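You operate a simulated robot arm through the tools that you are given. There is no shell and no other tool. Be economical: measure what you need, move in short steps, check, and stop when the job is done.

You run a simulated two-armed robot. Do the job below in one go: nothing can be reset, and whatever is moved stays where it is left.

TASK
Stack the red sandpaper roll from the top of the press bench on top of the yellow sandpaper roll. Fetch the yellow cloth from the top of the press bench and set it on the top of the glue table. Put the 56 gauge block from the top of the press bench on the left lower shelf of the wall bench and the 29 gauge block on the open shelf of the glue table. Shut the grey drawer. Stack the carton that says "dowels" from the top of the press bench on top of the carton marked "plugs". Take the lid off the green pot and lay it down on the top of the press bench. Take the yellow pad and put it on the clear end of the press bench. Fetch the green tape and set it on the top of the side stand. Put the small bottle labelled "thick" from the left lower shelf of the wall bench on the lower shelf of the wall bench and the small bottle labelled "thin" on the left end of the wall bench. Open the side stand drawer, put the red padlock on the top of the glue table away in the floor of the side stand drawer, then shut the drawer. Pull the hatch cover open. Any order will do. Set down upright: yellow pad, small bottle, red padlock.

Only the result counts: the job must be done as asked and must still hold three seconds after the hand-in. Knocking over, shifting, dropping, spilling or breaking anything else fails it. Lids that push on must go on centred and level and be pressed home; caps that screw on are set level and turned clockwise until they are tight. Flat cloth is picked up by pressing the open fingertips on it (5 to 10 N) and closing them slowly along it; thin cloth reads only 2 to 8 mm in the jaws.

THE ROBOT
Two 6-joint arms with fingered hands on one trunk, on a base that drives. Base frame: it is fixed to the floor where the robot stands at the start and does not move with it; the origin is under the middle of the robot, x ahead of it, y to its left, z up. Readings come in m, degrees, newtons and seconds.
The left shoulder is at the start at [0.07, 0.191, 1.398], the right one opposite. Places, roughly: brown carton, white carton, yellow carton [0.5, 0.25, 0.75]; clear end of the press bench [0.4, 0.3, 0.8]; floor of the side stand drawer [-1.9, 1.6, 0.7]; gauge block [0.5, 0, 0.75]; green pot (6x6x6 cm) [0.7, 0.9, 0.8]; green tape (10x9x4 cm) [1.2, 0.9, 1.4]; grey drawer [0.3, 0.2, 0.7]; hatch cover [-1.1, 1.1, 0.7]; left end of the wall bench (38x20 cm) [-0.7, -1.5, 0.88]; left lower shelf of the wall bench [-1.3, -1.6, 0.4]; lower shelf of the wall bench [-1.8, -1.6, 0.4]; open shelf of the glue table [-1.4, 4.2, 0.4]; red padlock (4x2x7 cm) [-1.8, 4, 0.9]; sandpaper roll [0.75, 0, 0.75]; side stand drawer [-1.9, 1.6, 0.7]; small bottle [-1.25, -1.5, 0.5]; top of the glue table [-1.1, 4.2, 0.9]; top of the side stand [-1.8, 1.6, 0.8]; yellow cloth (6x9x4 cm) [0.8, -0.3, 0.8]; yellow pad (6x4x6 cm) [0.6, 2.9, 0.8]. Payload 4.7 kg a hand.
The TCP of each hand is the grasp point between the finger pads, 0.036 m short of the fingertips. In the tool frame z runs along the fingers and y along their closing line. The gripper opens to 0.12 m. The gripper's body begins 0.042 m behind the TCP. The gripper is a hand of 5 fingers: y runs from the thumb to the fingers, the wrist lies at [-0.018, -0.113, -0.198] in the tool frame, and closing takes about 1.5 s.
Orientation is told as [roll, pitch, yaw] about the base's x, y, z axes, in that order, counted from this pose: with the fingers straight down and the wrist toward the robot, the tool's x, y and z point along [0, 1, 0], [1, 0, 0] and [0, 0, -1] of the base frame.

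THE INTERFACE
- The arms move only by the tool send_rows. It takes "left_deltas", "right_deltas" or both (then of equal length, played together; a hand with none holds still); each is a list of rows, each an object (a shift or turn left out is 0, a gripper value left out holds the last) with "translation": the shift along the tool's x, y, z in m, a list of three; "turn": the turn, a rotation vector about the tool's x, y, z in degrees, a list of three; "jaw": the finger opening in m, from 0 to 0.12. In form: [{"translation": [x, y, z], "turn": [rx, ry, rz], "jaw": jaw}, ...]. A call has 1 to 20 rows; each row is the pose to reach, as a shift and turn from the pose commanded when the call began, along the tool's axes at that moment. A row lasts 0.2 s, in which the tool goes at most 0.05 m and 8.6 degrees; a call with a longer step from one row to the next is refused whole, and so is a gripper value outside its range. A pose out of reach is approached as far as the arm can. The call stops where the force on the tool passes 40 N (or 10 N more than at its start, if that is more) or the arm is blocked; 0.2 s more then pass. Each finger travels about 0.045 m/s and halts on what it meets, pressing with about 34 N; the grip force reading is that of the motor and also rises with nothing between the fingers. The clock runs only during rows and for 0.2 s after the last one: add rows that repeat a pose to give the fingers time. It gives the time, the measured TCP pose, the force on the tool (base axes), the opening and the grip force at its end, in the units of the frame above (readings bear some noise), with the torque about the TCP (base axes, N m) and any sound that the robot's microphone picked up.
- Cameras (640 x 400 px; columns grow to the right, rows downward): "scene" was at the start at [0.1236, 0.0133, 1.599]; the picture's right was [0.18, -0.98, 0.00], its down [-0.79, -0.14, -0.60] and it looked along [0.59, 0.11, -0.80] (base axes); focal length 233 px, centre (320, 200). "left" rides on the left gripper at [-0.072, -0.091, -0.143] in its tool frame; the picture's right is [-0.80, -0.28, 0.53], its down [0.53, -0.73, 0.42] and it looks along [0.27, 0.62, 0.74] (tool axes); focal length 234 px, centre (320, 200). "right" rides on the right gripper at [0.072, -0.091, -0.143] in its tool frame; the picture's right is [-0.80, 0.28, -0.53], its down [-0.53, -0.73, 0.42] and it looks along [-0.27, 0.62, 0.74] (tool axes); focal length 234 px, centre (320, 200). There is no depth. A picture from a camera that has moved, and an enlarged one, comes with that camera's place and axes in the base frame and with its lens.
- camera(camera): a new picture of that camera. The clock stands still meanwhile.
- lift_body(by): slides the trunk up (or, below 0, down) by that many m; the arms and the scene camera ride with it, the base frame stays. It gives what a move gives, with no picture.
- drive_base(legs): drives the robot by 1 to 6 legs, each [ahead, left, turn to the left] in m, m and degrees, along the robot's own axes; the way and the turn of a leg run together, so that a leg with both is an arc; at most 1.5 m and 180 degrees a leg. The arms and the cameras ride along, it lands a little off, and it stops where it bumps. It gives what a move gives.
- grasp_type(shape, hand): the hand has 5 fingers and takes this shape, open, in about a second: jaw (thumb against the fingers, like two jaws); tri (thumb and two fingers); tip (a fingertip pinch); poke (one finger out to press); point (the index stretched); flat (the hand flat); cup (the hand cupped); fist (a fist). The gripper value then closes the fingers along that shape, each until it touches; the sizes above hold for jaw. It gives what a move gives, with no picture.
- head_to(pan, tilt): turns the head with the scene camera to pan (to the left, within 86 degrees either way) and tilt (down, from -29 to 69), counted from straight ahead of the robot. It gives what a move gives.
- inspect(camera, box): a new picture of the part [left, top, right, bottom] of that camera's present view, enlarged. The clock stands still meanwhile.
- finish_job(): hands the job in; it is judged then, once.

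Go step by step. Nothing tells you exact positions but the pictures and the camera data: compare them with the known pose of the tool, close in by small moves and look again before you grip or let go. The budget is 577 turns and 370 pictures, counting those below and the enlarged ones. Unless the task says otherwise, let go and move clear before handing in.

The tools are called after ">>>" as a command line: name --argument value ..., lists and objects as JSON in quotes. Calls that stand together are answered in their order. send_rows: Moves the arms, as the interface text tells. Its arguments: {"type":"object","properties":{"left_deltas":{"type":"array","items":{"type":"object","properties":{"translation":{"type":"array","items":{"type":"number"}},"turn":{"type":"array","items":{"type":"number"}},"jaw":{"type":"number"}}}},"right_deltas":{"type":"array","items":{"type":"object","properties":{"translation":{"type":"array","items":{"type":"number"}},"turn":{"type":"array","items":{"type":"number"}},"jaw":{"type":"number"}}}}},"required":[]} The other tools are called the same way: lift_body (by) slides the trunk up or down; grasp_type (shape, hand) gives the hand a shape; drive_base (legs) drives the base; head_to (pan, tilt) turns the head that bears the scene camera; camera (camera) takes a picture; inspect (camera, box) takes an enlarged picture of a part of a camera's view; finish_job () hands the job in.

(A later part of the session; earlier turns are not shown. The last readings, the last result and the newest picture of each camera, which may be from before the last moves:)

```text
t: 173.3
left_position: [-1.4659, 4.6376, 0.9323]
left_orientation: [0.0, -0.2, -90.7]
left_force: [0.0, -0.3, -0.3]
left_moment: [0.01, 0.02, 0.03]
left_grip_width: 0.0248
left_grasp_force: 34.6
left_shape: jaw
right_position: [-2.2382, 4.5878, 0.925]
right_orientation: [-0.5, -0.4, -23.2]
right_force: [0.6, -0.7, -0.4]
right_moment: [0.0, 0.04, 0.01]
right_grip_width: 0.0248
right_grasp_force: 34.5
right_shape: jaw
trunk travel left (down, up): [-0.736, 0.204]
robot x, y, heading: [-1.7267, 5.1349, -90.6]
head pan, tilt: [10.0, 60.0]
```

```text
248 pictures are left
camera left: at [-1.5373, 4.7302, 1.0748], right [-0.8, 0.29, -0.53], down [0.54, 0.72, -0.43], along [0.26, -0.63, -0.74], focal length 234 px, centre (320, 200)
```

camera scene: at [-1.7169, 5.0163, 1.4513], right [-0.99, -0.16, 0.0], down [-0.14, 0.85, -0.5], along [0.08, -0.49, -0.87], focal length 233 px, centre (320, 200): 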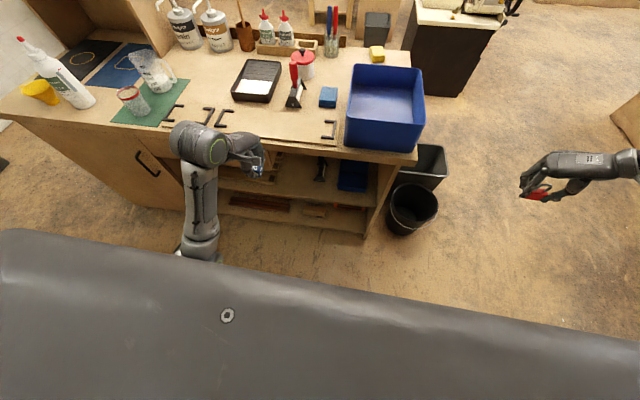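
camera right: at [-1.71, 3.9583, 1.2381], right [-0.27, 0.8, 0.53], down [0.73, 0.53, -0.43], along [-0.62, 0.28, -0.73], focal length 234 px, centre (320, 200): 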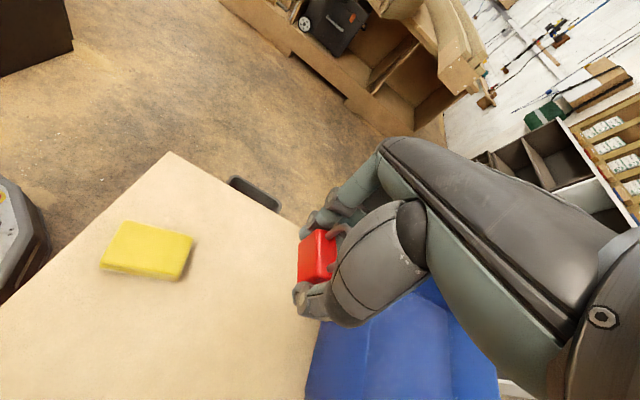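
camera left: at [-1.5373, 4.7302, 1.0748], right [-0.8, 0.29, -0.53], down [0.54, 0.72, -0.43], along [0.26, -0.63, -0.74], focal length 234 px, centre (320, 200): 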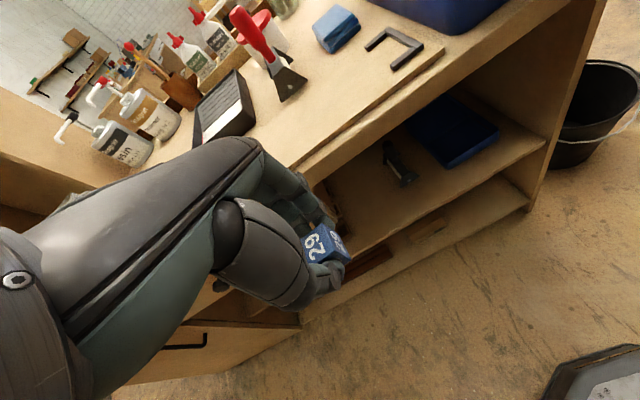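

>>> lift_body --by -0.3

>>> camera --camera "scene"

>>> camera --camera "left"

```text
t: 176.3
left_position: [-1.4644, 4.637, 0.6314]
left_orientation: [-0.1, -0.2, -90.7]
left_force: [0.2, -0.4, 0.1]
left_moment: [0.01, 0.0, 0.04]
left_grip_width: 0.0251
left_grasp_force: 34.3
left_shape: jaw
right_position: [-2.24, 4.5864, 0.6241]
right_orientation: [-0.4, -0.3, -23.1]
right_force: [0.0, 0.7, -0.3]
right_moment: [-0.07, 0.04, 0.0]
right_grip_width: 0.0248
right_grasp_force: 33.9
right_shape: jaw
trunk travel left (down, up): [-0.436, 0.504]
robot x, y, heading: [-1.7239, 5.1318, -90.9]
head pan, tilt: [10.0, 60.0]
```

```text
247 pictures are left
camera scene: at [-1.7168, 5.0165, 1.1513], right [-0.99, -0.16, 0.0], down [-0.14, 0.85, -0.5], along [0.08, -0.49, -0.87], focal length 233 px, centre (320, 200)
```

scene: 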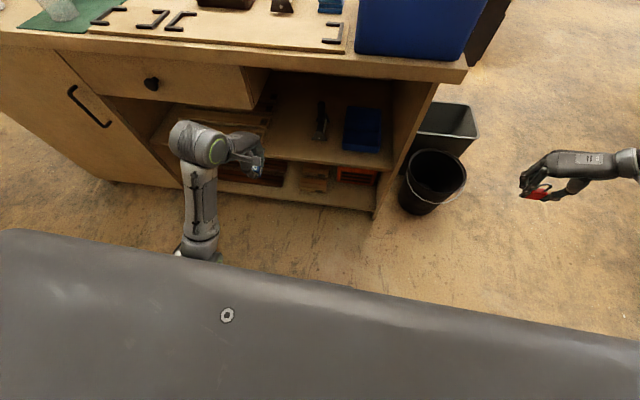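

```text
246 pictures are left
camera left: at [-1.5373, 4.7304, 0.775], right [-0.8, 0.29, -0.53], down [0.54, 0.72, -0.43], along [0.26, -0.63, -0.74], focal length 234 px, centre (320, 200)
```

left: 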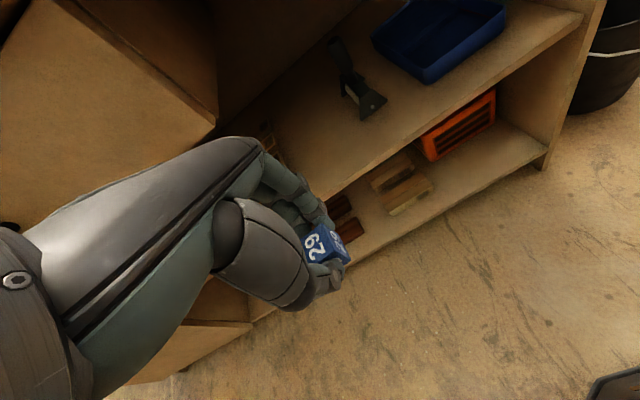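

I lower the hand to z≈0.50 outside, then slide in under the top.

>>> send_rows --left_deltas '[{"translation": [-0.01, 0, 0.04]}, {"translation": [-0.02, 0, 0.08]}, {"translation": [-0.03, 0, 0.12]}, {"translation": [-0.035, 0.0, 0.13]}, {"translation": [-0.035, 0.04, 0.13]}, {"translation": [-0.035, 0.08, 0.13]}, {"translation": [-0.035, 0.12, 0.13]}, {"translation": [-0.035, 0.16, 0.13]}, {"translation": [-0.035, 0.16, 0.13]}]'

>>> camera --camera "scene"

>>> camera --camera "left"

```text
t: 178.3
left_position: [-1.5031, 4.4773, 0.501]
left_orientation: [-0.1, -0.2, -90.7]
left_force: [0.1, -0.5, -0.6]
left_moment: [-0.02, 0.0, -0.03]
left_grip_width: 0.0249
left_grasp_force: 34.0
left_shape: jaw
right_position: [-2.239, 4.5881, 0.6236]
right_orientation: [-0.5, -0.4, -23.1]
right_force: [-0.3, 0.5, -0.8]
right_moment: [0.0, -0.03, -0.02]
right_grip_width: 0.0251
right_grasp_force: 34.4
right_shape: jaw
trunk travel left (down, up): [-0.436, 0.504]
robot x, y, heading: [-1.7264, 5.1271, -90.6]
head pan, tilt: [10.0, 60.0]
```

```text
245 pictures are left
camera scene: at [-1.7168, 5.0166, 1.1513], right [-0.99, -0.16, 0.0], down [-0.14, 0.85, -0.5], along [0.08, -0.49, -0.87], focal length 233 px, centre (320, 200)
```

scene: 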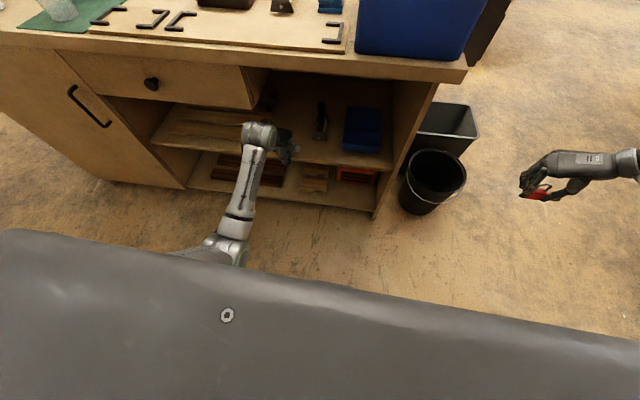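

```text
244 pictures are left
camera left: at [-1.5746, 4.5693, 0.6452], right [-0.8, 0.29, -0.53], down [0.54, 0.73, -0.43], along [0.26, -0.63, -0.74], focal length 234 px, centre (320, 200)
```

left: 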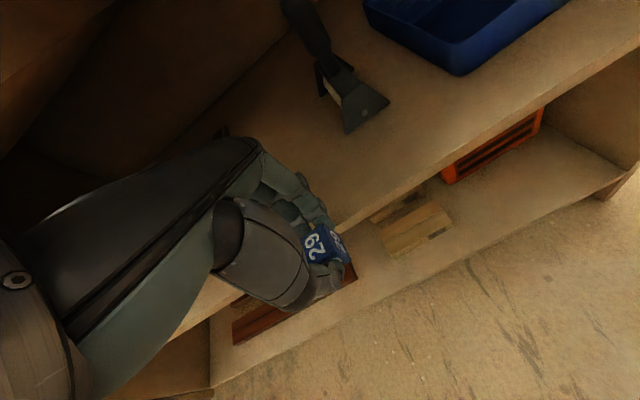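

>>> send_rows --left_deltas '[{"translation": [0, 0.04, 0]}, {"translation": [0, 0.08, 0]}, {"translation": [0, 0.12, 0]}, {"translation": [0, 0.145, 0.0]}, {"translation": [0, 0.145, 0.015]}, {"translation": [0, 0.145, 0.03]}, {"translation": [0, 0.145, 0.03]}]'

>>> camera --camera "left"

>>> inspect --camera "scene" --box '[150, 70, 400, 230]'

```text
t: 179.9
left_position: [-1.5027, 4.3306, 0.4772]
left_orientation: [0.1, -0.6, -90.7]
left_force: [2.2, -0.6, 20.1]
left_moment: [-0.21, -0.12, 0.04]
left_grip_width: 0.0259
left_grasp_force: 34.0
left_shape: jaw
right_position: [-2.2395, 4.5903, 0.6257]
right_orientation: [-0.6, -0.4, -23.0]
right_force: [0.2, -0.1, -0.6]
right_moment: [0.0, -0.01, -0.01]
right_grip_width: 0.0247
right_grasp_force: 33.8
right_shape: jaw
trunk travel left (down, up): [-0.436, 0.504]
robot x, y, heading: [-1.7269, 5.1314, -90.7]
head pan, tilt: [10.0, 60.0]
```

```text
243 pictures are left
camera left: at [-1.5752, 4.425, 0.6201], right [-0.8, 0.28, -0.53], down [0.54, 0.72, -0.43], along [0.26, -0.63, -0.73], focal length 234 px, centre (320, 200)
```

left: 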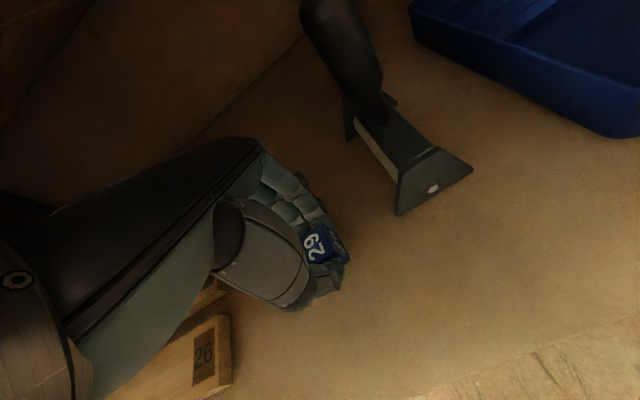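

```text
2.50 times, centred on (275, 150) of scene
camera zoom: at [-1.7175, 5.0191, 1.1519], right [-0.99, -0.16, 0.0], down [-0.14, 0.85, -0.5], along [0.08, -0.5, -0.86], focal length 582 px, centre (432, 325)
```

zoom: 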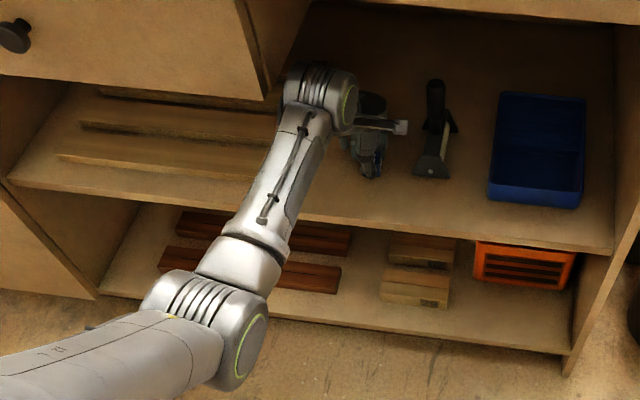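

Block rests on the shelf. I open, raise slightly and back out.

>>> send_rows --left_deltas '[{"translation": [0, 0, -0.002], "jaw": 0.035}, {"translation": [0, 0, -0.002], "jaw": 0.05}, {"translation": [0, 0, -0.002], "jaw": 0.065}, {"translation": [0, 0, -0.002], "jaw": 0.075}, {"translation": [0, 0, -0.002], "jaw": 0.075}]'

>>> send_rows --left_deltas '[{"translation": [0, 0, -0.02]}, {"translation": [0, 0, -0.045]}, {"translation": [0, 0, -0.06]}, {"translation": [0, -0.04, -0.06]}, {"translation": [0, -0.08, -0.06]}, {"translation": [0, -0.12, -0.06]}, {"translation": [0, -0.16, -0.06]}, {"translation": [0, -0.2, -0.06]}, {"translation": [0, -0.24, -0.06]}, {"translation": [0, -0.24, -0.06]}]'

>>> camera --camera "left"

>>> inspect --camera "scene" --box '[150, 70, 400, 230]'

```text
t: 181.1
left_position: [-1.5037, 4.3327, 0.4755]
left_orientation: [0.0, -0.2, -90.7]
left_force: [-1.4, -2.9, 9.4]
left_moment: [0.22, 0.01, 0.04]
left_grip_width: 0.07
left_grasp_force: 0.1
left_shape: jaw
right_position: [-2.2398, 4.5872, 0.6251]
right_orientation: [-0.6, -0.5, -23.1]
right_force: [0.2, -0.3, -0.4]
right_moment: [0.01, -0.03, 0.0]
right_grip_width: 0.0246
right_grasp_force: 33.9
right_shape: jaw
trunk travel left (down, up): [-0.436, 0.504]
robot x, y, heading: [-1.7287, 5.1344, -90.6]
head pan, tilt: [10.0, 60.0]
```

```text
t: 183.3
left_position: [-1.5034, 4.5724, 0.5331]
left_orientation: [-0.1, -0.1, -90.7]
left_force: [0.7, 0.1, 0.5]
left_moment: [0.03, -0.01, 0.0]
left_grip_width: 0.0748
left_grasp_force: 0.1
left_shape: jaw
right_position: [-2.2391, 4.5881, 0.6243]
right_orientation: [-0.5, -0.4, -23.1]
right_force: [-0.1, -0.5, -0.6]
right_moment: [0.01, 0.0, 0.0]
right_grip_width: 0.0247
right_grasp_force: 34.7
right_shape: jaw
trunk travel left (down, up): [-0.436, 0.504]
robot x, y, heading: [-1.7277, 5.1315, -90.8]
head pan, tilt: [10.0, 60.0]
```

```text
241 pictures are left
camera left: at [-1.575, 4.6656, 0.677], right [-0.8, 0.29, -0.53], down [0.54, 0.73, -0.43], along [0.26, -0.63, -0.74], focal length 234 px, centre (320, 200)
```

left: 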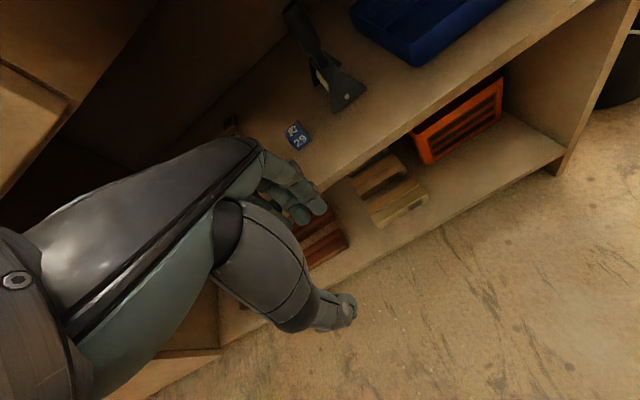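

```text
2.50 times, centred on (275, 150) of scene
camera zoom: at [-1.7169, 5.0163, 1.1513], right [-0.99, -0.16, 0.0], down [-0.14, 0.85, -0.5], along [0.08, -0.49, -0.87], focal length 582 px, centre (432, 325)
```

zoom: 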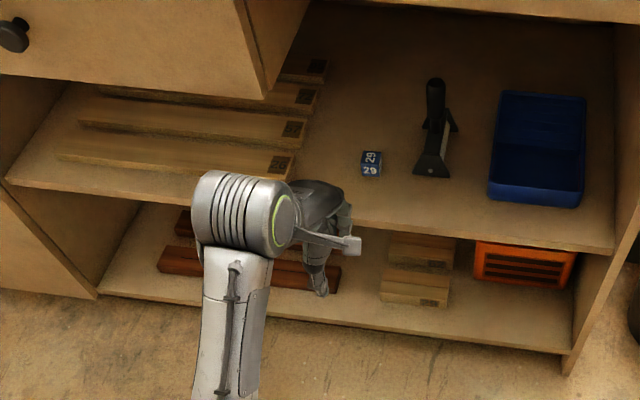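

29 is placed. I back off, raise the trunk and travel back out; then look at the side stand.

>>> drive_base --legs '[[-0.08, 0, 0]]'

>>> lift_body --by 0.5

>>> drive_base --legs '[[0.05, -1.1, 0]]'

>>> head_to --pan 0 --tilt 35

>>> camera --camera "scene"

```text
t: 184.4
left_position: [-1.5032, 4.6532, 0.535]
left_orientation: [-0.1, -0.2, -90.7]
left_force: [0.9, 0.2, -0.8]
left_moment: [0.04, 0.02, 0.02]
left_grip_width: 0.0746
left_grasp_force: 0.0
left_shape: jaw
right_position: [-2.239, 4.6684, 0.6245]
right_orientation: [-0.6, -0.5, -23.2]
right_force: [0.1, -0.1, 0.3]
right_moment: [-0.03, 0.01, 0.01]
right_grip_width: 0.0247
right_grasp_force: 34.1
right_shape: jaw
trunk travel left (down, up): [-0.436, 0.504]
robot x, y, heading: [-1.7282, 5.2106, -90.8]
head pan, tilt: [10.0, 60.0]
```

```text
refused: 0.5 is not a number from -0.4 to 0.4
```

```text
t: 189.9
left_position: [-2.5852, 4.6155, 0.5339]
left_orientation: [-0.1, -0.2, -91.0]
left_force: [0.1, 0.2, -0.1]
left_moment: [-0.04, 0.0, 0.03]
left_grip_width: 0.0749
left_grasp_force: 0.1
left_shape: jaw
right_position: [-3.3209, 4.6347, 0.624]
right_orientation: [-0.5, -0.4, -23.4]
right_force: [0.1, -0.1, -0.9]
right_moment: [-0.01, -0.02, -0.01]
right_grip_width: 0.0249
right_grasp_force: 34.1
right_shape: jaw
trunk travel left (down, up): [-0.436, 0.504]
robot x, y, heading: [-2.8056, 5.1737, -90.9]
head pan, tilt: [10.0, 60.0]
```

```text
t: 190.8
left_position: [-2.5842, 4.6156, 0.5342]
left_orientation: [0.0, -0.3, -91.1]
left_force: [-1.5, 0.6, -0.3]
left_moment: [-0.03, 0.02, -0.03]
left_grip_width: 0.0748
left_grasp_force: 0.1
left_shape: jaw
right_position: [-3.32, 4.6346, 0.6253]
right_orientation: [-0.5, -0.3, -23.5]
right_force: [0.1, 0.2, -0.5]
right_moment: [-0.03, 0.0, 0.03]
right_grip_width: 0.0246
right_grasp_force: 33.8
right_shape: jaw
trunk travel left (down, up): [-0.436, 0.504]
robot x, y, heading: [-2.8064, 5.1724, -91.3]
head pan, tilt: [0.0, 35.0]
```

```text
239 pictures are left
camera scene: at [-2.8074, 5.0384, 1.1855], right [-1.0, 0.02, 0.0], down [0.01, 0.57, -0.82], along [-0.01, -0.82, -0.57], focal length 233 px, centre (320, 200)
```

scene: 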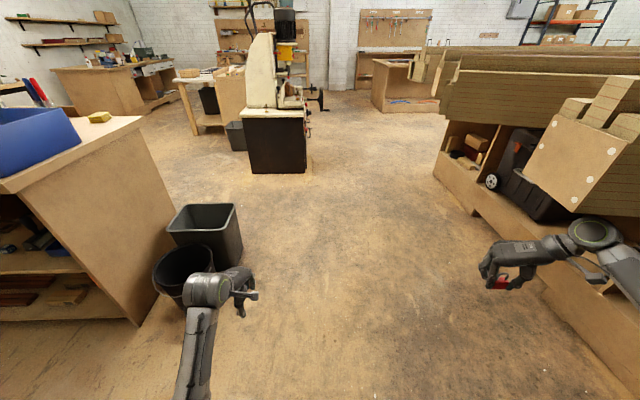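

>>> lift_body --by 0.4

>>> lift_body --by 0.1

>>> head_to --pan 10 --tilt 30

>>> inspect --camera "scene" --box '[160, 60, 400, 230]'

```text
t: 194.7
left_position: [-2.6, 4.6076, 0.9307]
left_orientation: [1.0, 0.4, -91.1]
left_force: [0.5, -0.4, 0.1]
left_moment: [0.01, -0.01, -0.01]
left_grip_width: 0.0751
left_grasp_force: 0.2
left_shape: jaw
right_position: [-3.34, 4.633, 0.9967]
right_orientation: [1.8, -1.2, -24.3]
right_force: [-0.2, 0.1, 0.0]
right_moment: [0.0, -0.01, 0.01]
right_grip_width: 0.0248
right_grasp_force: 33.6
right_shape: jaw
trunk travel left (down, up): [-0.836, 0.104]
robot x, y, heading: [-2.8043, 5.1805, -91.0]
head pan, tilt: [0.0, 35.0]
```

```text
t: 196.0
left_position: [-2.6012, 4.6072, 1.0315]
left_orientation: [0.9, 0.3, -91.0]
left_force: [-0.2, -0.2, -0.4]
left_moment: [0.02, -0.03, 0.0]
left_grip_width: 0.0745
left_grasp_force: 0.1
left_shape: jaw
right_position: [-3.3393, 4.6311, 1.0979]
right_orientation: [1.7, -1.2, -24.2]
right_force: [-0.1, 0.4, -0.9]
right_moment: [-0.06, -0.03, 0.0]
right_grip_width: 0.0247
right_grasp_force: 34.1
right_shape: jaw
trunk travel left (down, up): [-0.936, 0.004]
robot x, y, heading: [-2.8056, 5.1798, -91.1]
head pan, tilt: [0.0, 35.0]
```

```text
t: 196.7
left_position: [-2.6008, 4.6075, 1.0311]
left_orientation: [0.9, 0.3, -91.0]
left_force: [1.1, -0.4, 0.4]
left_moment: [-0.03, 0.02, 0.04]
left_grip_width: 0.0748
left_grasp_force: 0.2
left_shape: jaw
right_position: [-3.3384, 4.6318, 1.0992]
right_orientation: [1.7, -1.2, -24.0]
right_force: [0.3, -0.4, -1.0]
right_moment: [-0.01, -0.04, 0.01]
right_grip_width: 0.0248
right_grasp_force: 34.2
right_shape: jaw
trunk travel left (down, up): [-0.936, 0.004]
robot x, y, heading: [-2.8079, 5.1771, -91.0]
head pan, tilt: [10.0, 30.0]
```

```text
2.35 times, centred on (280, 145) of scene
camera zoom: at [-2.8192, 5.0221, 1.6917], right [-0.99, -0.16, -0.02], down [-0.06, 0.5, -0.86], along [0.14, -0.85, -0.51], focal length 548 px, centre (414, 329)
```

zoom: 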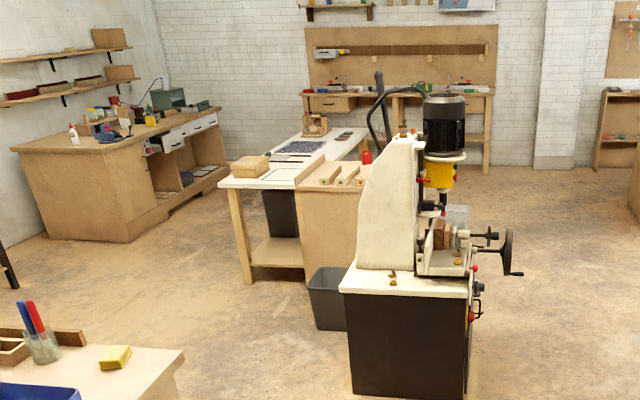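

The side stand is the wooden box between white table and drill press; its drawer presumably faces -x. I bring the right hand in front and drive down the corridor at x≈-3.3.

>>> send_rows --right_deltas '[{"translation": [0.011, 0.04, 0]}, {"translation": [0.022, 0.08, 0]}, {"translation": [0.033, 0.12, 0]}, {"translation": [0.044, 0.16, 0]}, {"translation": [0.055, 0.2, 0]}, {"translation": [0.066, 0.24, 0]}, {"translation": [0.077, 0.28, 0]}, {"translation": [0.088, 0.32, 0]}, {"translation": [0.088, 0.32, 0]}]'

>>> drive_base --legs '[[1.0, -0.5, 0], [0.6, 0, 0]]'

>>> head_to --pan 25 --tilt 35

>>> camera --camera "scene"

```text
t: 198.7
left_position: [-2.5855, 4.6158, 1.0349]
left_orientation: [0.0, -0.2, -91.0]
left_force: [-0.4, 0.7, 0.1]
left_moment: [-0.01, -0.01, 0.0]
left_grip_width: 0.0745
left_grasp_force: 0.0
left_shape: jaw
right_position: [-2.9906, 4.5895, 1.1247]
right_orientation: [-0.6, -0.5, -23.5]
right_force: [-0.7, 0.1, -1.1]
right_moment: [-0.03, 0.03, 0.01]
right_grip_width: 0.0247
right_grasp_force: 34.2
right_shape: jaw
trunk travel left (down, up): [-0.936, 0.004]
robot x, y, heading: [-2.8036, 5.1796, -91.2]
head pan, tilt: [10.0, 30.0]
```

```text
t: 201.2
left_position: [-2.7179, 4.3435, 1.0354]
left_orientation: [-0.7, -0.7, -90.6]
left_force: [-0.4, -0.6, 0.7]
left_moment: [-0.01, 0.01, -0.03]
left_grip_width: 0.0749
left_grasp_force: 0.0
left_shape: jaw
right_position: [-3.1139, 4.3056, 1.1458]
right_orientation: [-2.5, -1.2, -22.1]
right_force: [-0.7, -0.3, 0.0]
right_moment: [-0.03, 0.0, 0.0]
right_grip_width: 0.0246
right_grasp_force: 33.7
right_shape: jaw
trunk travel left (down, up): [-0.936, 0.004]
robot x, y, heading: [-2.952, 4.8874, -90.3]
head pan, tilt: [10.0, 30.0]
stopped in leg 1: the robot was blocked; the commanded pose is now the measured one
```

```text
t: 202.0
left_position: [-2.7192, 4.3404, 1.0366]
left_orientation: [-0.8, -0.5, -90.6]
left_force: [0.2, 0.2, 0.0]
left_moment: [0.01, -0.04, -0.03]
left_grip_width: 0.0749
left_grasp_force: 0.0
left_shape: jaw
right_position: [-3.1143, 4.3058, 1.1441]
right_orientation: [-2.3, -0.9, -22.4]
right_force: [1.0, 0.6, -1.1]
right_moment: [-0.01, 0.01, -0.03]
right_grip_width: 0.0245
right_grasp_force: 34.0
right_shape: jaw
trunk travel left (down, up): [-0.936, 0.004]
robot x, y, heading: [-2.9528, 4.8911, -90.7]
head pan, tilt: [25.0, 35.0]
```

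```text
237 pictures are left
camera scene: at [-2.8988, 4.7737, 1.6862], right [-0.91, -0.41, 0.01], down [-0.25, 0.52, -0.82], along [0.33, -0.75, -0.57], focal length 233 px, centre (320, 200)
```

scene: 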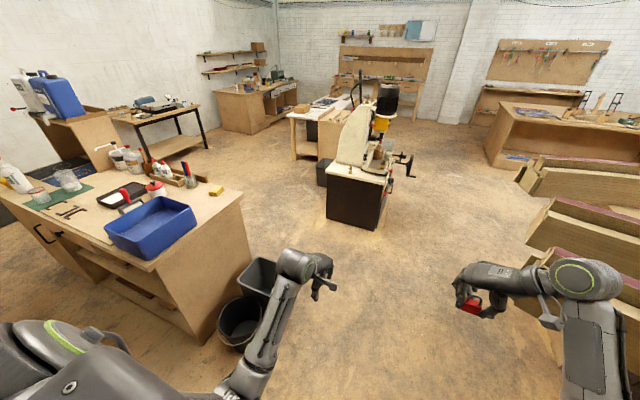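

The right elbow brushed the rack beams. I shift left, then move along with more clearance, checking in between.

>>> drive_base --legs '[[0, 0.2, 0]]'

>>> head_to --pan -30 --tilt 45

>>> camera --camera "scene"

```text
t: 203.6
left_position: [-2.5351, 4.3331, 1.0349]
left_orientation: [0.0, -0.4, -90.6]
left_force: [0.2, -0.4, 0.3]
left_moment: [-0.04, -0.01, 0.03]
left_grip_width: 0.0748
left_grasp_force: 0.1
left_shape: jaw
right_position: [-2.9331, 4.3006, 1.135]
right_orientation: [-1.2, -1.3, -22.4]
right_force: [-0.4, 0.1, -1.8]
right_moment: [0.0, -0.03, 0.01]
right_grip_width: 0.0248
right_grasp_force: 33.9
right_shape: jaw
trunk travel left (down, up): [-0.936, 0.004]
robot x, y, heading: [-2.7559, 4.8936, -90.6]
head pan, tilt: [25.0, 35.0]
```

```text
t: 204.8
left_position: [-2.5336, 4.3336, 1.0338]
left_orientation: [-0.1, -0.2, -90.6]
left_force: [0.5, -0.2, -1.1]
left_moment: [0.03, 0.01, 0.01]
left_grip_width: 0.0748
left_grasp_force: 0.1
left_shape: jaw
right_position: [-2.9308, 4.2979, 1.1344]
right_orientation: [-1.4, -1.1, -22.5]
right_force: [-0.4, 0.4, -0.4]
right_moment: [0.0, 0.01, -0.02]
right_grip_width: 0.0244
right_grasp_force: 33.6
right_shape: jaw
trunk travel left (down, up): [-0.936, 0.004]
robot x, y, heading: [-2.7601, 4.8948, -90.4]
head pan, tilt: [-30.0, 45.0]
```

```text
236 pictures are left
camera scene: at [-2.7988, 4.7714, 1.6708], right [-0.86, 0.51, 0.0], down [0.36, 0.61, -0.71], along [-0.36, -0.61, -0.71], focal length 233 px, centre (320, 200)
```

scene: 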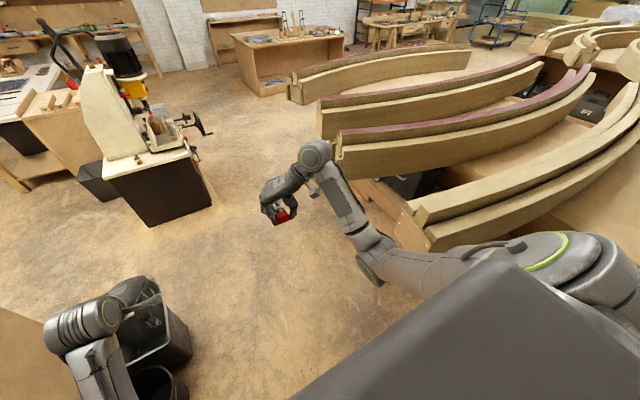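

>>> send_rows --left_deltas '[{"translation": [-0.04, 0, 0]}, {"translation": [-0.08, 0, 0]}, {"translation": [-0.12, 0, 0]}, {"translation": [-0.15, 0, 0]}, {"translation": [-0.15, 0, 0]}]'

>>> head_to --pan 25 --tilt 25

>>> inspect --camera "scene" --box '[240, 80, 480, 240]'

```text
t: 205.6
left_position: [-2.5367, 4.3211, 1.0254]
left_orientation: [12.0, -1.4, -88.9]
left_force: [0.0, 0.6, -0.5]
left_moment: [-0.02, -0.01, 0.0]
left_grip_width: 0.0752
left_grasp_force: 0.0
left_shape: jaw
left hand out of reach, approached as far as the arm can: row 4
right_position: [-2.9272, 4.2978, 1.1341]
right_orientation: [-1.2, -1.0, -22.3]
right_force: [0.0, -1.0, 0.0]
right_moment: [-0.02, 0.03, 0.01]
right_grip_width: 0.0247
right_grasp_force: 34.0
right_shape: jaw
trunk travel left (down, up): [-0.936, 0.004]
robot x, y, heading: [-2.7552, 4.8943, -90.4]
head pan, tilt: [-30.0, 45.0]
stopped in row 4 (left hand): the arm was blocked; the commanded pose is now the measured one
```

```text
t: 206.9
left_position: [-2.5397, 4.3219, 1.0263]
left_orientation: [12.1, -1.5, -89.0]
left_force: [0.6, 0.3, 0.2]
left_moment: [0.02, 0.01, -0.01]
left_grip_width: 0.0749
left_grasp_force: 0.1
left_shape: jaw
right_position: [-2.9298, 4.2984, 1.1349]
right_orientation: [-1.2, -1.3, -22.4]
right_force: [0.5, -0.6, -1.3]
right_moment: [0.0, -0.01, -0.02]
right_grip_width: 0.0242
right_grasp_force: 34.3
right_shape: jaw
trunk travel left (down, up): [-0.936, 0.004]
robot x, y, heading: [-2.7625, 4.8889, -90.5]
head pan, tilt: [25.0, 25.0]
```

```text
2.50 times, centred on (360, 160) of scene
camera zoom: at [-2.7197, 4.7575, 1.7013], right [-0.91, -0.41, 0.0], down [-0.17, 0.39, -0.91], along [0.38, -0.82, -0.42], focal length 582 px, centre (220, 300)
```

zoom: 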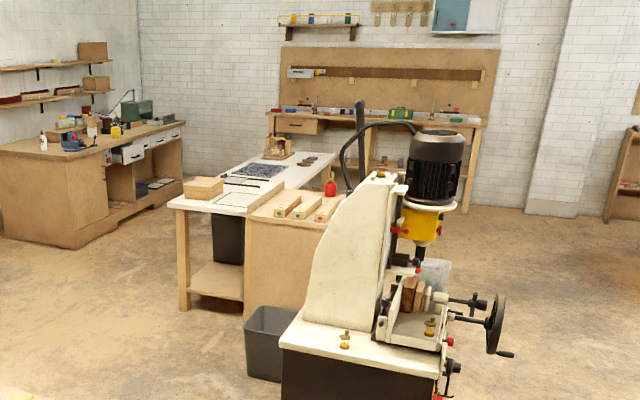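

The west corridor is narrow but passable; I drive it in an S-line between beams and drill press.

>>> drive_base --legs '[[0.9, -0.12, 0], [0.5, -0.12, 0]]'

>>> head_to --pan 0 --tilt 40

>>> camera --camera "scene"

```text
t: 214.2
left_position: [-2.7896, 2.9422, 1.0264]
left_orientation: [12.2, -1.5, -88.6]
left_force: [-1.1, -0.2, -0.4]
left_moment: [-0.03, 0.0, 0.01]
left_grip_width: 0.0748
left_grasp_force: 0.1
left_shape: jaw
right_position: [-3.1805, 2.9166, 1.1344]
right_orientation: [-1.5, -1.2, -22.0]
right_force: [0.3, -0.5, -1.2]
right_moment: [-0.01, 0.0, 0.0]
right_grip_width: 0.0243
right_grasp_force: 34.0
right_shape: jaw
trunk travel left (down, up): [-0.936, 0.004]
robot x, y, heading: [-3.0082, 3.5124, -90.2]
head pan, tilt: [25.0, 25.0]
```

```text
t: 215.1
left_position: [-2.7892, 2.9422, 1.0259]
left_orientation: [12.2, -1.4, -88.5]
left_force: [0.2, -0.2, 0.0]
left_moment: [0.01, -0.03, 0.04]
left_grip_width: 0.0748
left_grasp_force: 0.0
left_shape: jaw
right_position: [-3.1793, 2.9157, 1.1342]
right_orientation: [-1.4, -1.2, -21.9]
right_force: [-0.8, -0.6, -0.6]
right_moment: [0.02, -0.03, 0.01]
right_grip_width: 0.0244
right_grasp_force: 33.7
right_shape: jaw
trunk travel left (down, up): [-0.936, 0.004]
robot x, y, heading: [-3.0103, 3.508, -90.3]
head pan, tilt: [0.0, 40.0]
```

```text
234 pictures are left
camera scene: at [-3.0121, 3.3752, 1.678], right [-1.0, 0.0, 0.0], down [0.0, 0.64, -0.77], along [0.0, -0.77, -0.64], focal length 233 px, centre (320, 200)
```

scene: 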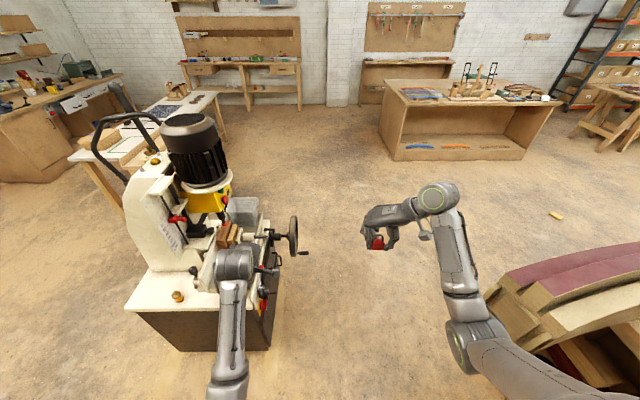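

>>> send_rows --left_deltas '[{"translation": [0, 0, -0.03], "turn": [-4, 0, 0]}, {"translation": [0, 0.0, -0.06], "turn": [-8, 0, 0]}, {"translation": [0, 0.0, -0.09], "turn": [-12, 0, 0]}, {"translation": [0, 0.0, -0.09], "turn": [-12, 0, 0]}]'

>>> drive_base --legs '[[0, 0, -13]]'

>>> camera --camera "scene"

```text
t: 216.3
left_position: [-2.7622, 2.9432, 1.1087]
left_orientation: [18.7, -13.2, -91.4]
left_force: [0.7, 0.2, 0.1]
left_moment: [-0.02, 0.03, -0.01]
left_grip_width: 0.0747
left_grasp_force: 0.0
left_shape: jaw
right_position: [-3.1799, 2.9168, 1.1341]
right_orientation: [-1.1, -1.2, -21.9]
right_force: [-0.3, 0.2, -1.5]
right_moment: [-0.02, -0.01, 0.01]
right_grip_width: 0.0245
right_grasp_force: 33.8
right_shape: jaw
trunk travel left (down, up): [-0.936, 0.004]
robot x, y, heading: [-3.0125, 3.5107, -90.3]
head pan, tilt: [0.0, 40.0]
stopped in row 4 (left hand): the arm was blocked; the commanded pose is now the measured one
```

```text
t: 217.5
left_position: [-2.8939, 2.9015, 1.1081]
left_orientation: [18.7, -13.1, -104.2]
left_force: [-0.4, -0.1, -1.1]
left_moment: [-0.03, -0.01, 0.0]
left_grip_width: 0.0746
left_grasp_force: 0.0
left_shape: jaw
right_position: [-3.3074, 2.9674, 1.1348]
right_orientation: [-1.4, -1.1, -34.9]
right_force: [-0.1, 0.8, 0.8]
right_moment: [-0.01, 0.03, 0.0]
right_grip_width: 0.0247
right_grasp_force: 33.7
right_shape: jaw
trunk travel left (down, up): [-0.936, 0.004]
robot x, y, heading: [-3.012, 3.5146, -103.1]
head pan, tilt: [0.0, 40.0]
```

```text
233 pictures are left
camera scene: at [-3.0419, 3.3784, 1.678], right [-0.97, 0.22, 0.0], down [0.14, 0.63, -0.77], along [-0.17, -0.75, -0.64], focal length 233 px, centre (320, 200)
```

scene: 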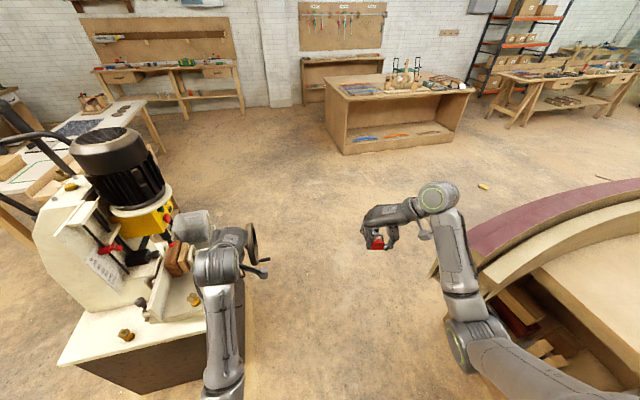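

The right elbow sticks out toward the beams; I turn the right wrist in (yaw toward body) to fold the elbow inside.

>>> send_rows --right_deltas '[{"turn": [0, 0, 8.5]}, {"turn": [0, 0, 17]}, {"turn": [0, 0, 25.5]}, {"turn": [0, 0, 34]}, {"turn": [0, 0, 42.5]}, {"turn": [0, 0, 51]}, {"turn": [0, 0, 59.5]}, {"turn": [0, 0, 68]}, {"turn": [0, 0, 68]}]'

>>> camera --camera "scene"

```text
t: 219.5
left_position: [-2.8951, 2.9011, 1.1078]
left_orientation: [18.8, -13.2, -104.3]
left_force: [0.0, -0.5, 0.5]
left_moment: [-0.01, -0.05, -0.03]
left_grip_width: 0.0749
left_grasp_force: 0.0
left_shape: jaw
right_position: [-3.3096, 2.9682, 1.1337]
right_orientation: [0.7, -1.6, -102.9]
right_force: [-0.9, 0.4, -0.4]
right_moment: [-0.06, -0.02, -0.03]
right_grip_width: 0.0244
right_grasp_force: 33.6
right_shape: jaw
trunk travel left (down, up): [-0.936, 0.004]
robot x, y, heading: [-3.0135, 3.5111, -102.9]
head pan, tilt: [0.0, 40.0]
```

```text
232 pictures are left
camera scene: at [-3.0428, 3.3788, 1.678], right [-0.97, 0.22, 0.0], down [0.14, 0.63, -0.77], along [-0.17, -0.75, -0.64], focal length 233 px, centre (320, 200)
```

scene: 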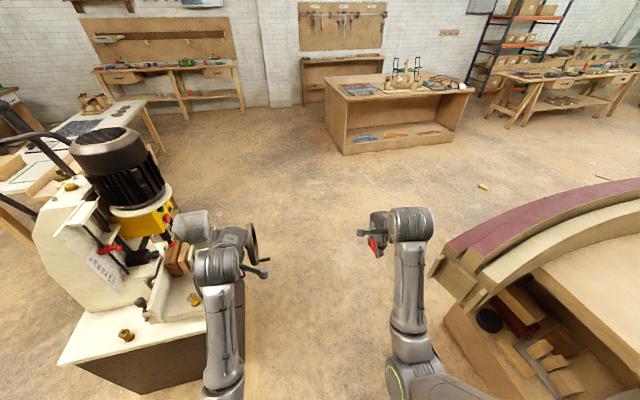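

>>> drive_base --legs '[[0, 0, -10], [0.34, 0.02, 0]]'

>>> camera --camera "scene"

```text
t: 222.4
left_position: [-3.119, 2.5681, 1.1099]
left_orientation: [18.7, -13.2, -114.4]
left_force: [0.3, -0.1, -0.7]
left_moment: [-0.02, -0.06, -0.01]
left_grip_width: 0.0746
left_grasp_force: 0.0
left_shape: jaw
right_position: [-3.5154, 2.7059, 1.1337]
right_orientation: [0.6, -1.8, -113.0]
right_force: [-0.3, -0.1, -0.4]
right_moment: [-0.02, 0.0, 0.0]
right_grip_width: 0.0243
right_grasp_force: 33.9
right_shape: jaw
trunk travel left (down, up): [-0.936, 0.004]
robot x, y, heading: [-3.1271, 3.187, -113.1]
head pan, tilt: [0.0, 40.0]
```

```text
231 pictures are left
camera scene: at [-3.1801, 3.0638, 1.6782], right [-0.92, 0.39, 0.0], down [0.25, 0.59, -0.77], along [-0.3, -0.71, -0.64], focal length 233 px, centre (320, 200)
```

scene: 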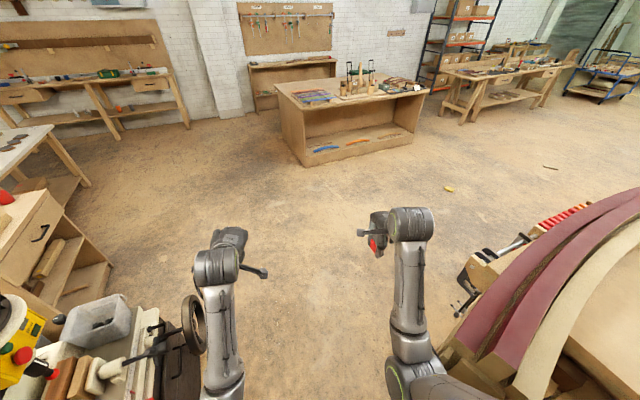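

The side stand's drawer faces west, as expected. I continue carefully ahead.

>>> drive_base --legs '[[0.5, -0.02, 0]]'

>>> camera --camera "scene"

```text
t: 225.3
left_position: [-3.3392, 2.1159, 1.109]
left_orientation: [18.7, -13.2, -114.6]
left_force: [0.8, -0.1, 0.1]
left_moment: [0.02, -0.03, 0.03]
left_grip_width: 0.0749
left_grasp_force: 0.1
left_shape: jaw
right_position: [-3.7336, 2.2571, 1.1337]
right_orientation: [0.6, -1.7, -113.4]
right_force: [0.4, -0.2, -0.4]
right_moment: [-0.01, 0.02, -0.03]
right_grip_width: 0.0244
right_grasp_force: 34.2
right_shape: jaw
trunk travel left (down, up): [-0.936, 0.004]
robot x, y, heading: [-3.344, 2.7339, -113.5]
head pan, tilt: [0.0, 40.0]
```

```text
230 pictures are left
camera scene: at [-3.3965, 2.6125, 1.6782], right [-0.92, 0.4, 0.0], down [0.26, 0.59, -0.77], along [-0.3, -0.7, -0.64], focal length 233 px, centre (320, 200)
```

scene: 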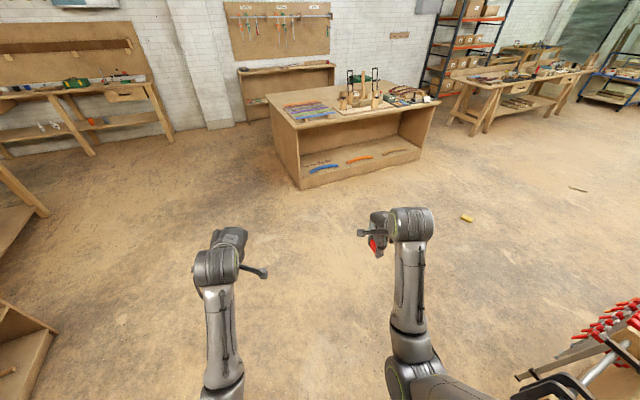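

>>> drive_base --legs '[[0.95, 0.42, 0], [0, 0, 113.5]]'

>>> camera --camera "scene"

```text
t: 235.5
left_position: [-2.7613, 1.9456, 1.1086]
left_orientation: [18.8, -13.1, -0.7]
left_force: [-0.9, -0.2, 0.2]
left_moment: [-0.03, -0.02, 0.03]
left_grip_width: 0.0749
left_grasp_force: 0.0
left_shape: jaw
right_position: [-2.7296, 1.5266, 1.1328]
right_orientation: [0.6, -1.8, 0.6]
right_force: [0.1, -0.1, 0.2]
right_moment: [0.0, 0.01, 0.01]
right_grip_width: 0.0246
right_grasp_force: 33.8
right_shape: jaw
trunk travel left (down, up): [-0.936, 0.004]
robot x, y, heading: [-3.3235, 1.6899, 0.5]
head pan, tilt: [0.0, 40.0]
```

```text
229 pictures are left
camera scene: at [-3.1897, 1.69, 1.678], right [0.01, -1.0, 0.0], down [-0.64, -0.01, -0.77], along [0.77, 0.01, -0.64], focal length 233 px, centre (320, 200)
```

scene: 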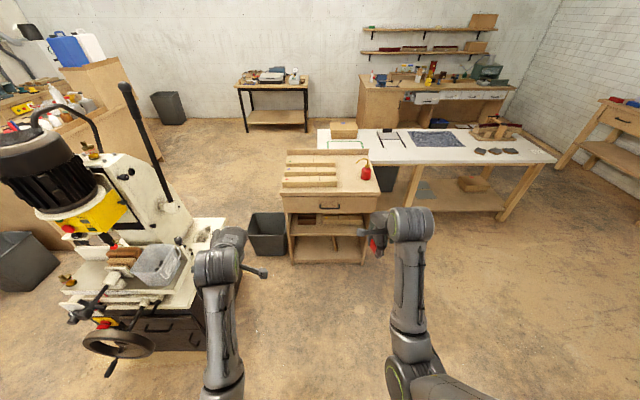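

Clear view of the side stand. I inspect the drawer handle.

>>> inspect --camera "scene" --box '[260, 140, 400, 270]'

```text
3.08 times, centred on (330, 205) of scene
camera zoom: at [-3.1897, 1.69, 1.678], right [0.01, -1.0, 0.0], down [-0.64, -0.01, -0.77], along [0.77, 0.01, -0.64], focal length 717 px, centre (289, 185)
```

zoom: 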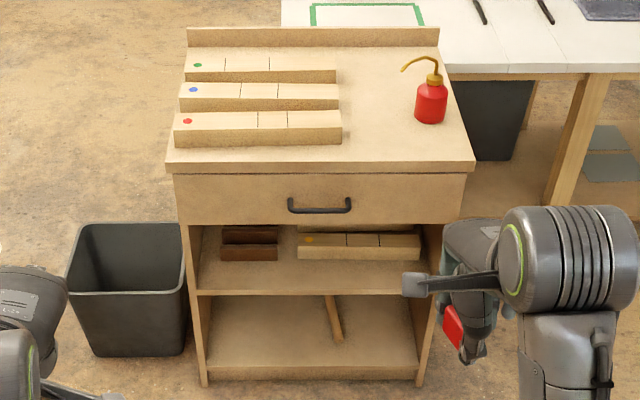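

I plan to grip the handle with the left hand held horizontally. First I move the right hand (padlock) out to the right side.

>>> send_rows --right_deltas '[{"translation": [-0.035, -0.015, 0], "turn": [0, 0, -8]}, {"translation": [-0.07, -0.03, 0], "turn": [0, 0, -16]}, {"translation": [-0.105, -0.045, 0], "turn": [0, 0, -24]}, {"translation": [-0.14, -0.06, 0], "turn": [0, 0, -32]}, {"translation": [-0.175, -0.075, 0], "turn": [0, 0, -40]}, {"translation": [-0.21, -0.09, 0], "turn": [0, 0, -48]}, {"translation": [-0.245, -0.105, 0], "turn": [0, 0, -56]}, {"translation": [-0.28, -0.12, 0], "turn": [0, 0, -64]}, {"translation": [-0.28, -0.12, 0], "turn": [0, 0, -64]}]'

>>> drive_base --legs '[[0.1, -0.2, 0]]'

>>> send_rows --left_deltas '[{"turn": [0, -6, 0], "translation": [0, 0, 0.02]}, {"turn": [0, -12, 0], "translation": [0, 0, 0.04]}, {"turn": [0, -18.7, 0], "translation": [0, 0, 0.06]}, {"turn": [0, -18.7, 0], "translation": [0, 0, 0.06]}]'

```text
t: 237.5
left_position: [-2.7602, 1.9458, 1.108]
left_orientation: [18.6, -13.2, -0.8]
left_force: [-0.3, 0.4, 0.8]
left_moment: [-0.03, 0.01, 0.01]
left_grip_width: 0.0748
left_grasp_force: 0.0
left_shape: jaw
right_position: [-2.8436, 1.2465, 1.1292]
right_orientation: [-1.1, -1.3, 64.7]
right_force: [-0.5, -0.7, -0.3]
right_moment: [-0.06, 0.02, 0.02]
right_grip_width: 0.0241
right_grasp_force: 33.9
right_shape: jaw
trunk travel left (down, up): [-0.936, 0.004]
robot x, y, heading: [-3.3287, 1.6881, 0.5]
head pan, tilt: [0.0, 40.0]
```

```text
t: 239.2
left_position: [-2.6587, 1.7494, 1.1097]
left_orientation: [18.7, -13.2, -0.8]
left_force: [0.1, -0.1, -0.6]
left_moment: [-0.04, 0.02, 0.01]
left_grip_width: 0.0747
left_grasp_force: 0.0
left_shape: jaw
right_position: [-2.7414, 1.0478, 1.1303]
right_orientation: [-1.3, -1.3, 64.7]
right_force: [-0.4, 1.0, -1.0]
right_moment: [0.02, -0.04, -0.02]
right_grip_width: 0.0239
right_grasp_force: 33.8
right_shape: jaw
trunk travel left (down, up): [-0.936, 0.004]
robot x, y, heading: [-3.2223, 1.4884, 0.7]
head pan, tilt: [0.0, 40.0]
```

```text
t: 240.2
left_position: [-2.6446, 1.7644, 1.0538]
left_orientation: [0.0, -13.2, -0.7]
left_force: [-0.4, 0.5, -1.0]
left_moment: [0.0, 0.01, -0.03]
left_grip_width: 0.0749
left_grasp_force: 0.1
left_shape: jaw
right_position: [-2.7413, 1.0483, 1.1285]
right_orientation: [-1.2, -1.4, 64.7]
right_force: [-0.2, 0.2, -0.9]
right_moment: [0.01, 0.01, 0.01]
right_grip_width: 0.0239
right_grasp_force: 34.2
right_shape: jaw
trunk travel left (down, up): [-0.936, 0.004]
robot x, y, heading: [-3.2263, 1.4933, 0.6]
head pan, tilt: [0.0, 40.0]
```

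>>> lift_body --by -0.35

>>> send_rows --left_deltas '[{"turn": [-8, 0, 0]}, {"turn": [-16, 0, 0]}, {"turn": [-24, 0, 0]}, {"turn": [-32, 0, 0]}, {"turn": [-40, 0, 0]}, {"turn": [-48, 0, 0]}, {"turn": [-56, 0, 0]}, {"turn": [-64, 0, 0]}, {"turn": [-72, 0, 0]}, {"turn": [-77, 0, 0]}, {"turn": [-77, 0, 0]}]'

>>> camera --camera "scene"

>>> camera --camera "left"

```text
t: 243.6
left_position: [-2.6446, 1.7655, 0.7042]
left_orientation: [0.1, -13.3, -0.8]
left_force: [-1.0, -0.5, 0.0]
left_moment: [-0.04, -0.03, -0.04]
left_grip_width: 0.0749
left_grasp_force: 0.0
left_shape: jaw
right_position: [-2.7412, 1.0486, 0.7803]
right_orientation: [-1.2, -1.4, 64.7]
right_force: [-0.4, 0.3, -1.3]
right_moment: [-0.01, -0.01, -0.02]
right_grip_width: 0.024
right_grasp_force: 33.4
right_shape: jaw
trunk travel left (down, up): [-0.586, 0.354]
robot x, y, heading: [-3.2228, 1.4895, 0.4]
head pan, tilt: [0.0, 40.0]
```

```text
t: 246.0
left_position: [-2.645, 1.7645, 0.7055]
left_orientation: [157.2, -89.7, -157.7]
left_force: [-0.3, 0.4, -0.9]
left_moment: [0.0, 0.0, 0.01]
left_grip_width: 0.0751
left_grasp_force: 0.1
left_shape: jaw
left hand out of reach, approached as far as the arm can: row 6, 7
right_position: [-2.7412, 1.047, 0.7794]
right_orientation: [-1.2, -1.4, 64.8]
right_force: [-0.4, 0.4, -0.3]
right_moment: [0.03, 0.01, -0.02]
right_grip_width: 0.0241
right_grasp_force: 34.0
right_shape: jaw
trunk travel left (down, up): [-0.586, 0.354]
robot x, y, heading: [-3.2242, 1.4893, 0.5]
head pan, tilt: [0.0, 40.0]
```

```text
227 pictures are left
camera scene: at [-3.0877, 1.4905, 1.3281], right [0.01, -1.0, 0.0], down [-0.64, -0.01, -0.77], along [0.77, 0.01, -0.64], focal length 233 px, centre (320, 200)
```

scene: 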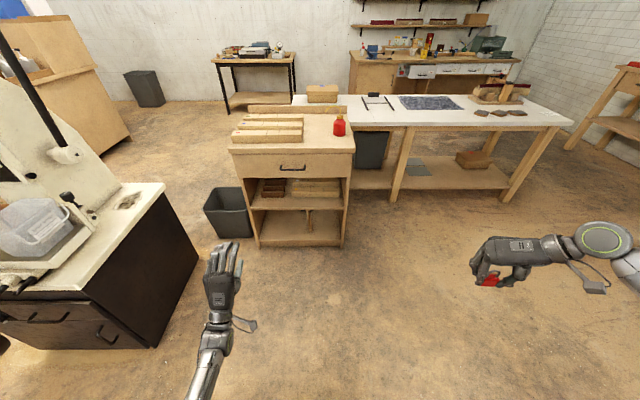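

```text
226 pictures are left
camera left: at [-2.7887, 1.6947, 0.6124], right [0.52, -0.81, -0.28], down [0.43, 0.53, -0.73], along [0.74, 0.26, 0.62], focal length 234 px, centre (320, 200)
```

left: 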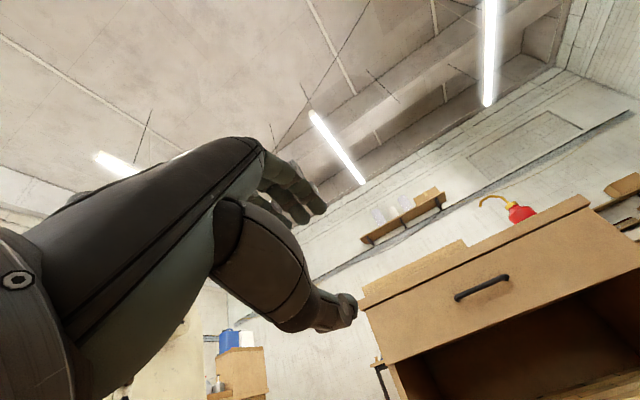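

The horizontal pose works. Handle ≈[-2.09,1.64,0.70]. I drive closer.

>>> drive_base --legs '[[0.4, -0.12, 0]]'

>>> camera --camera "scene"

>>> camera --camera "left"

```text
t: 248.6
left_position: [-2.245, 1.6497, 0.7024]
left_orientation: [141.5, -89.8, -142.0]
left_force: [0.7, -0.6, -0.3]
left_moment: [-0.03, -0.03, -0.01]
left_grip_width: 0.0752
left_grasp_force: 0.0
left_shape: jaw
right_position: [-2.3392, 0.9311, 0.7786]
right_orientation: [-1.2, -1.3, 64.8]
right_force: [-0.7, 0.3, 0.0]
right_moment: [0.03, 0.03, -0.02]
right_grip_width: 0.0242
right_grasp_force: 33.9
right_shape: jaw
trunk travel left (down, up): [-0.586, 0.354]
robot x, y, heading: [-2.8234, 1.3687, 0.7]
head pan, tilt: [0.0, 40.0]
```

```text
225 pictures are left
camera scene: at [-2.6862, 1.3735, 1.3279], right [0.01, -1.0, 0.0], down [-0.64, -0.01, -0.77], along [0.77, 0.01, -0.64], focal length 233 px, centre (320, 200)
```

scene: 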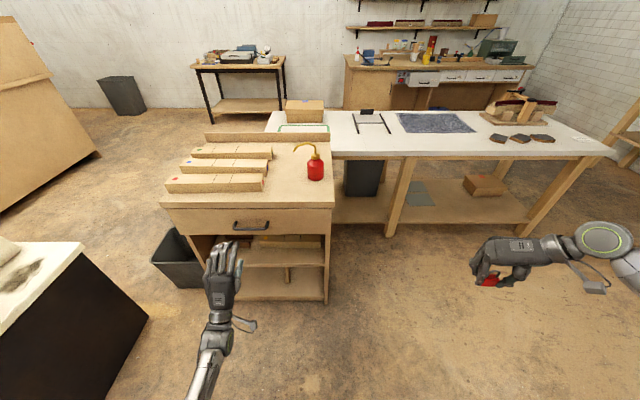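

```text
224 pictures are left
camera left: at [-2.3882, 1.5783, 0.6122], right [0.52, -0.81, -0.28], down [0.43, 0.53, -0.73], along [0.74, 0.26, 0.62], focal length 234 px, centre (320, 200)
```

left: 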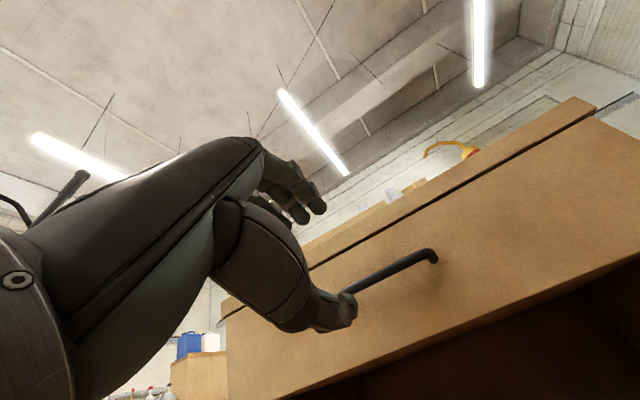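

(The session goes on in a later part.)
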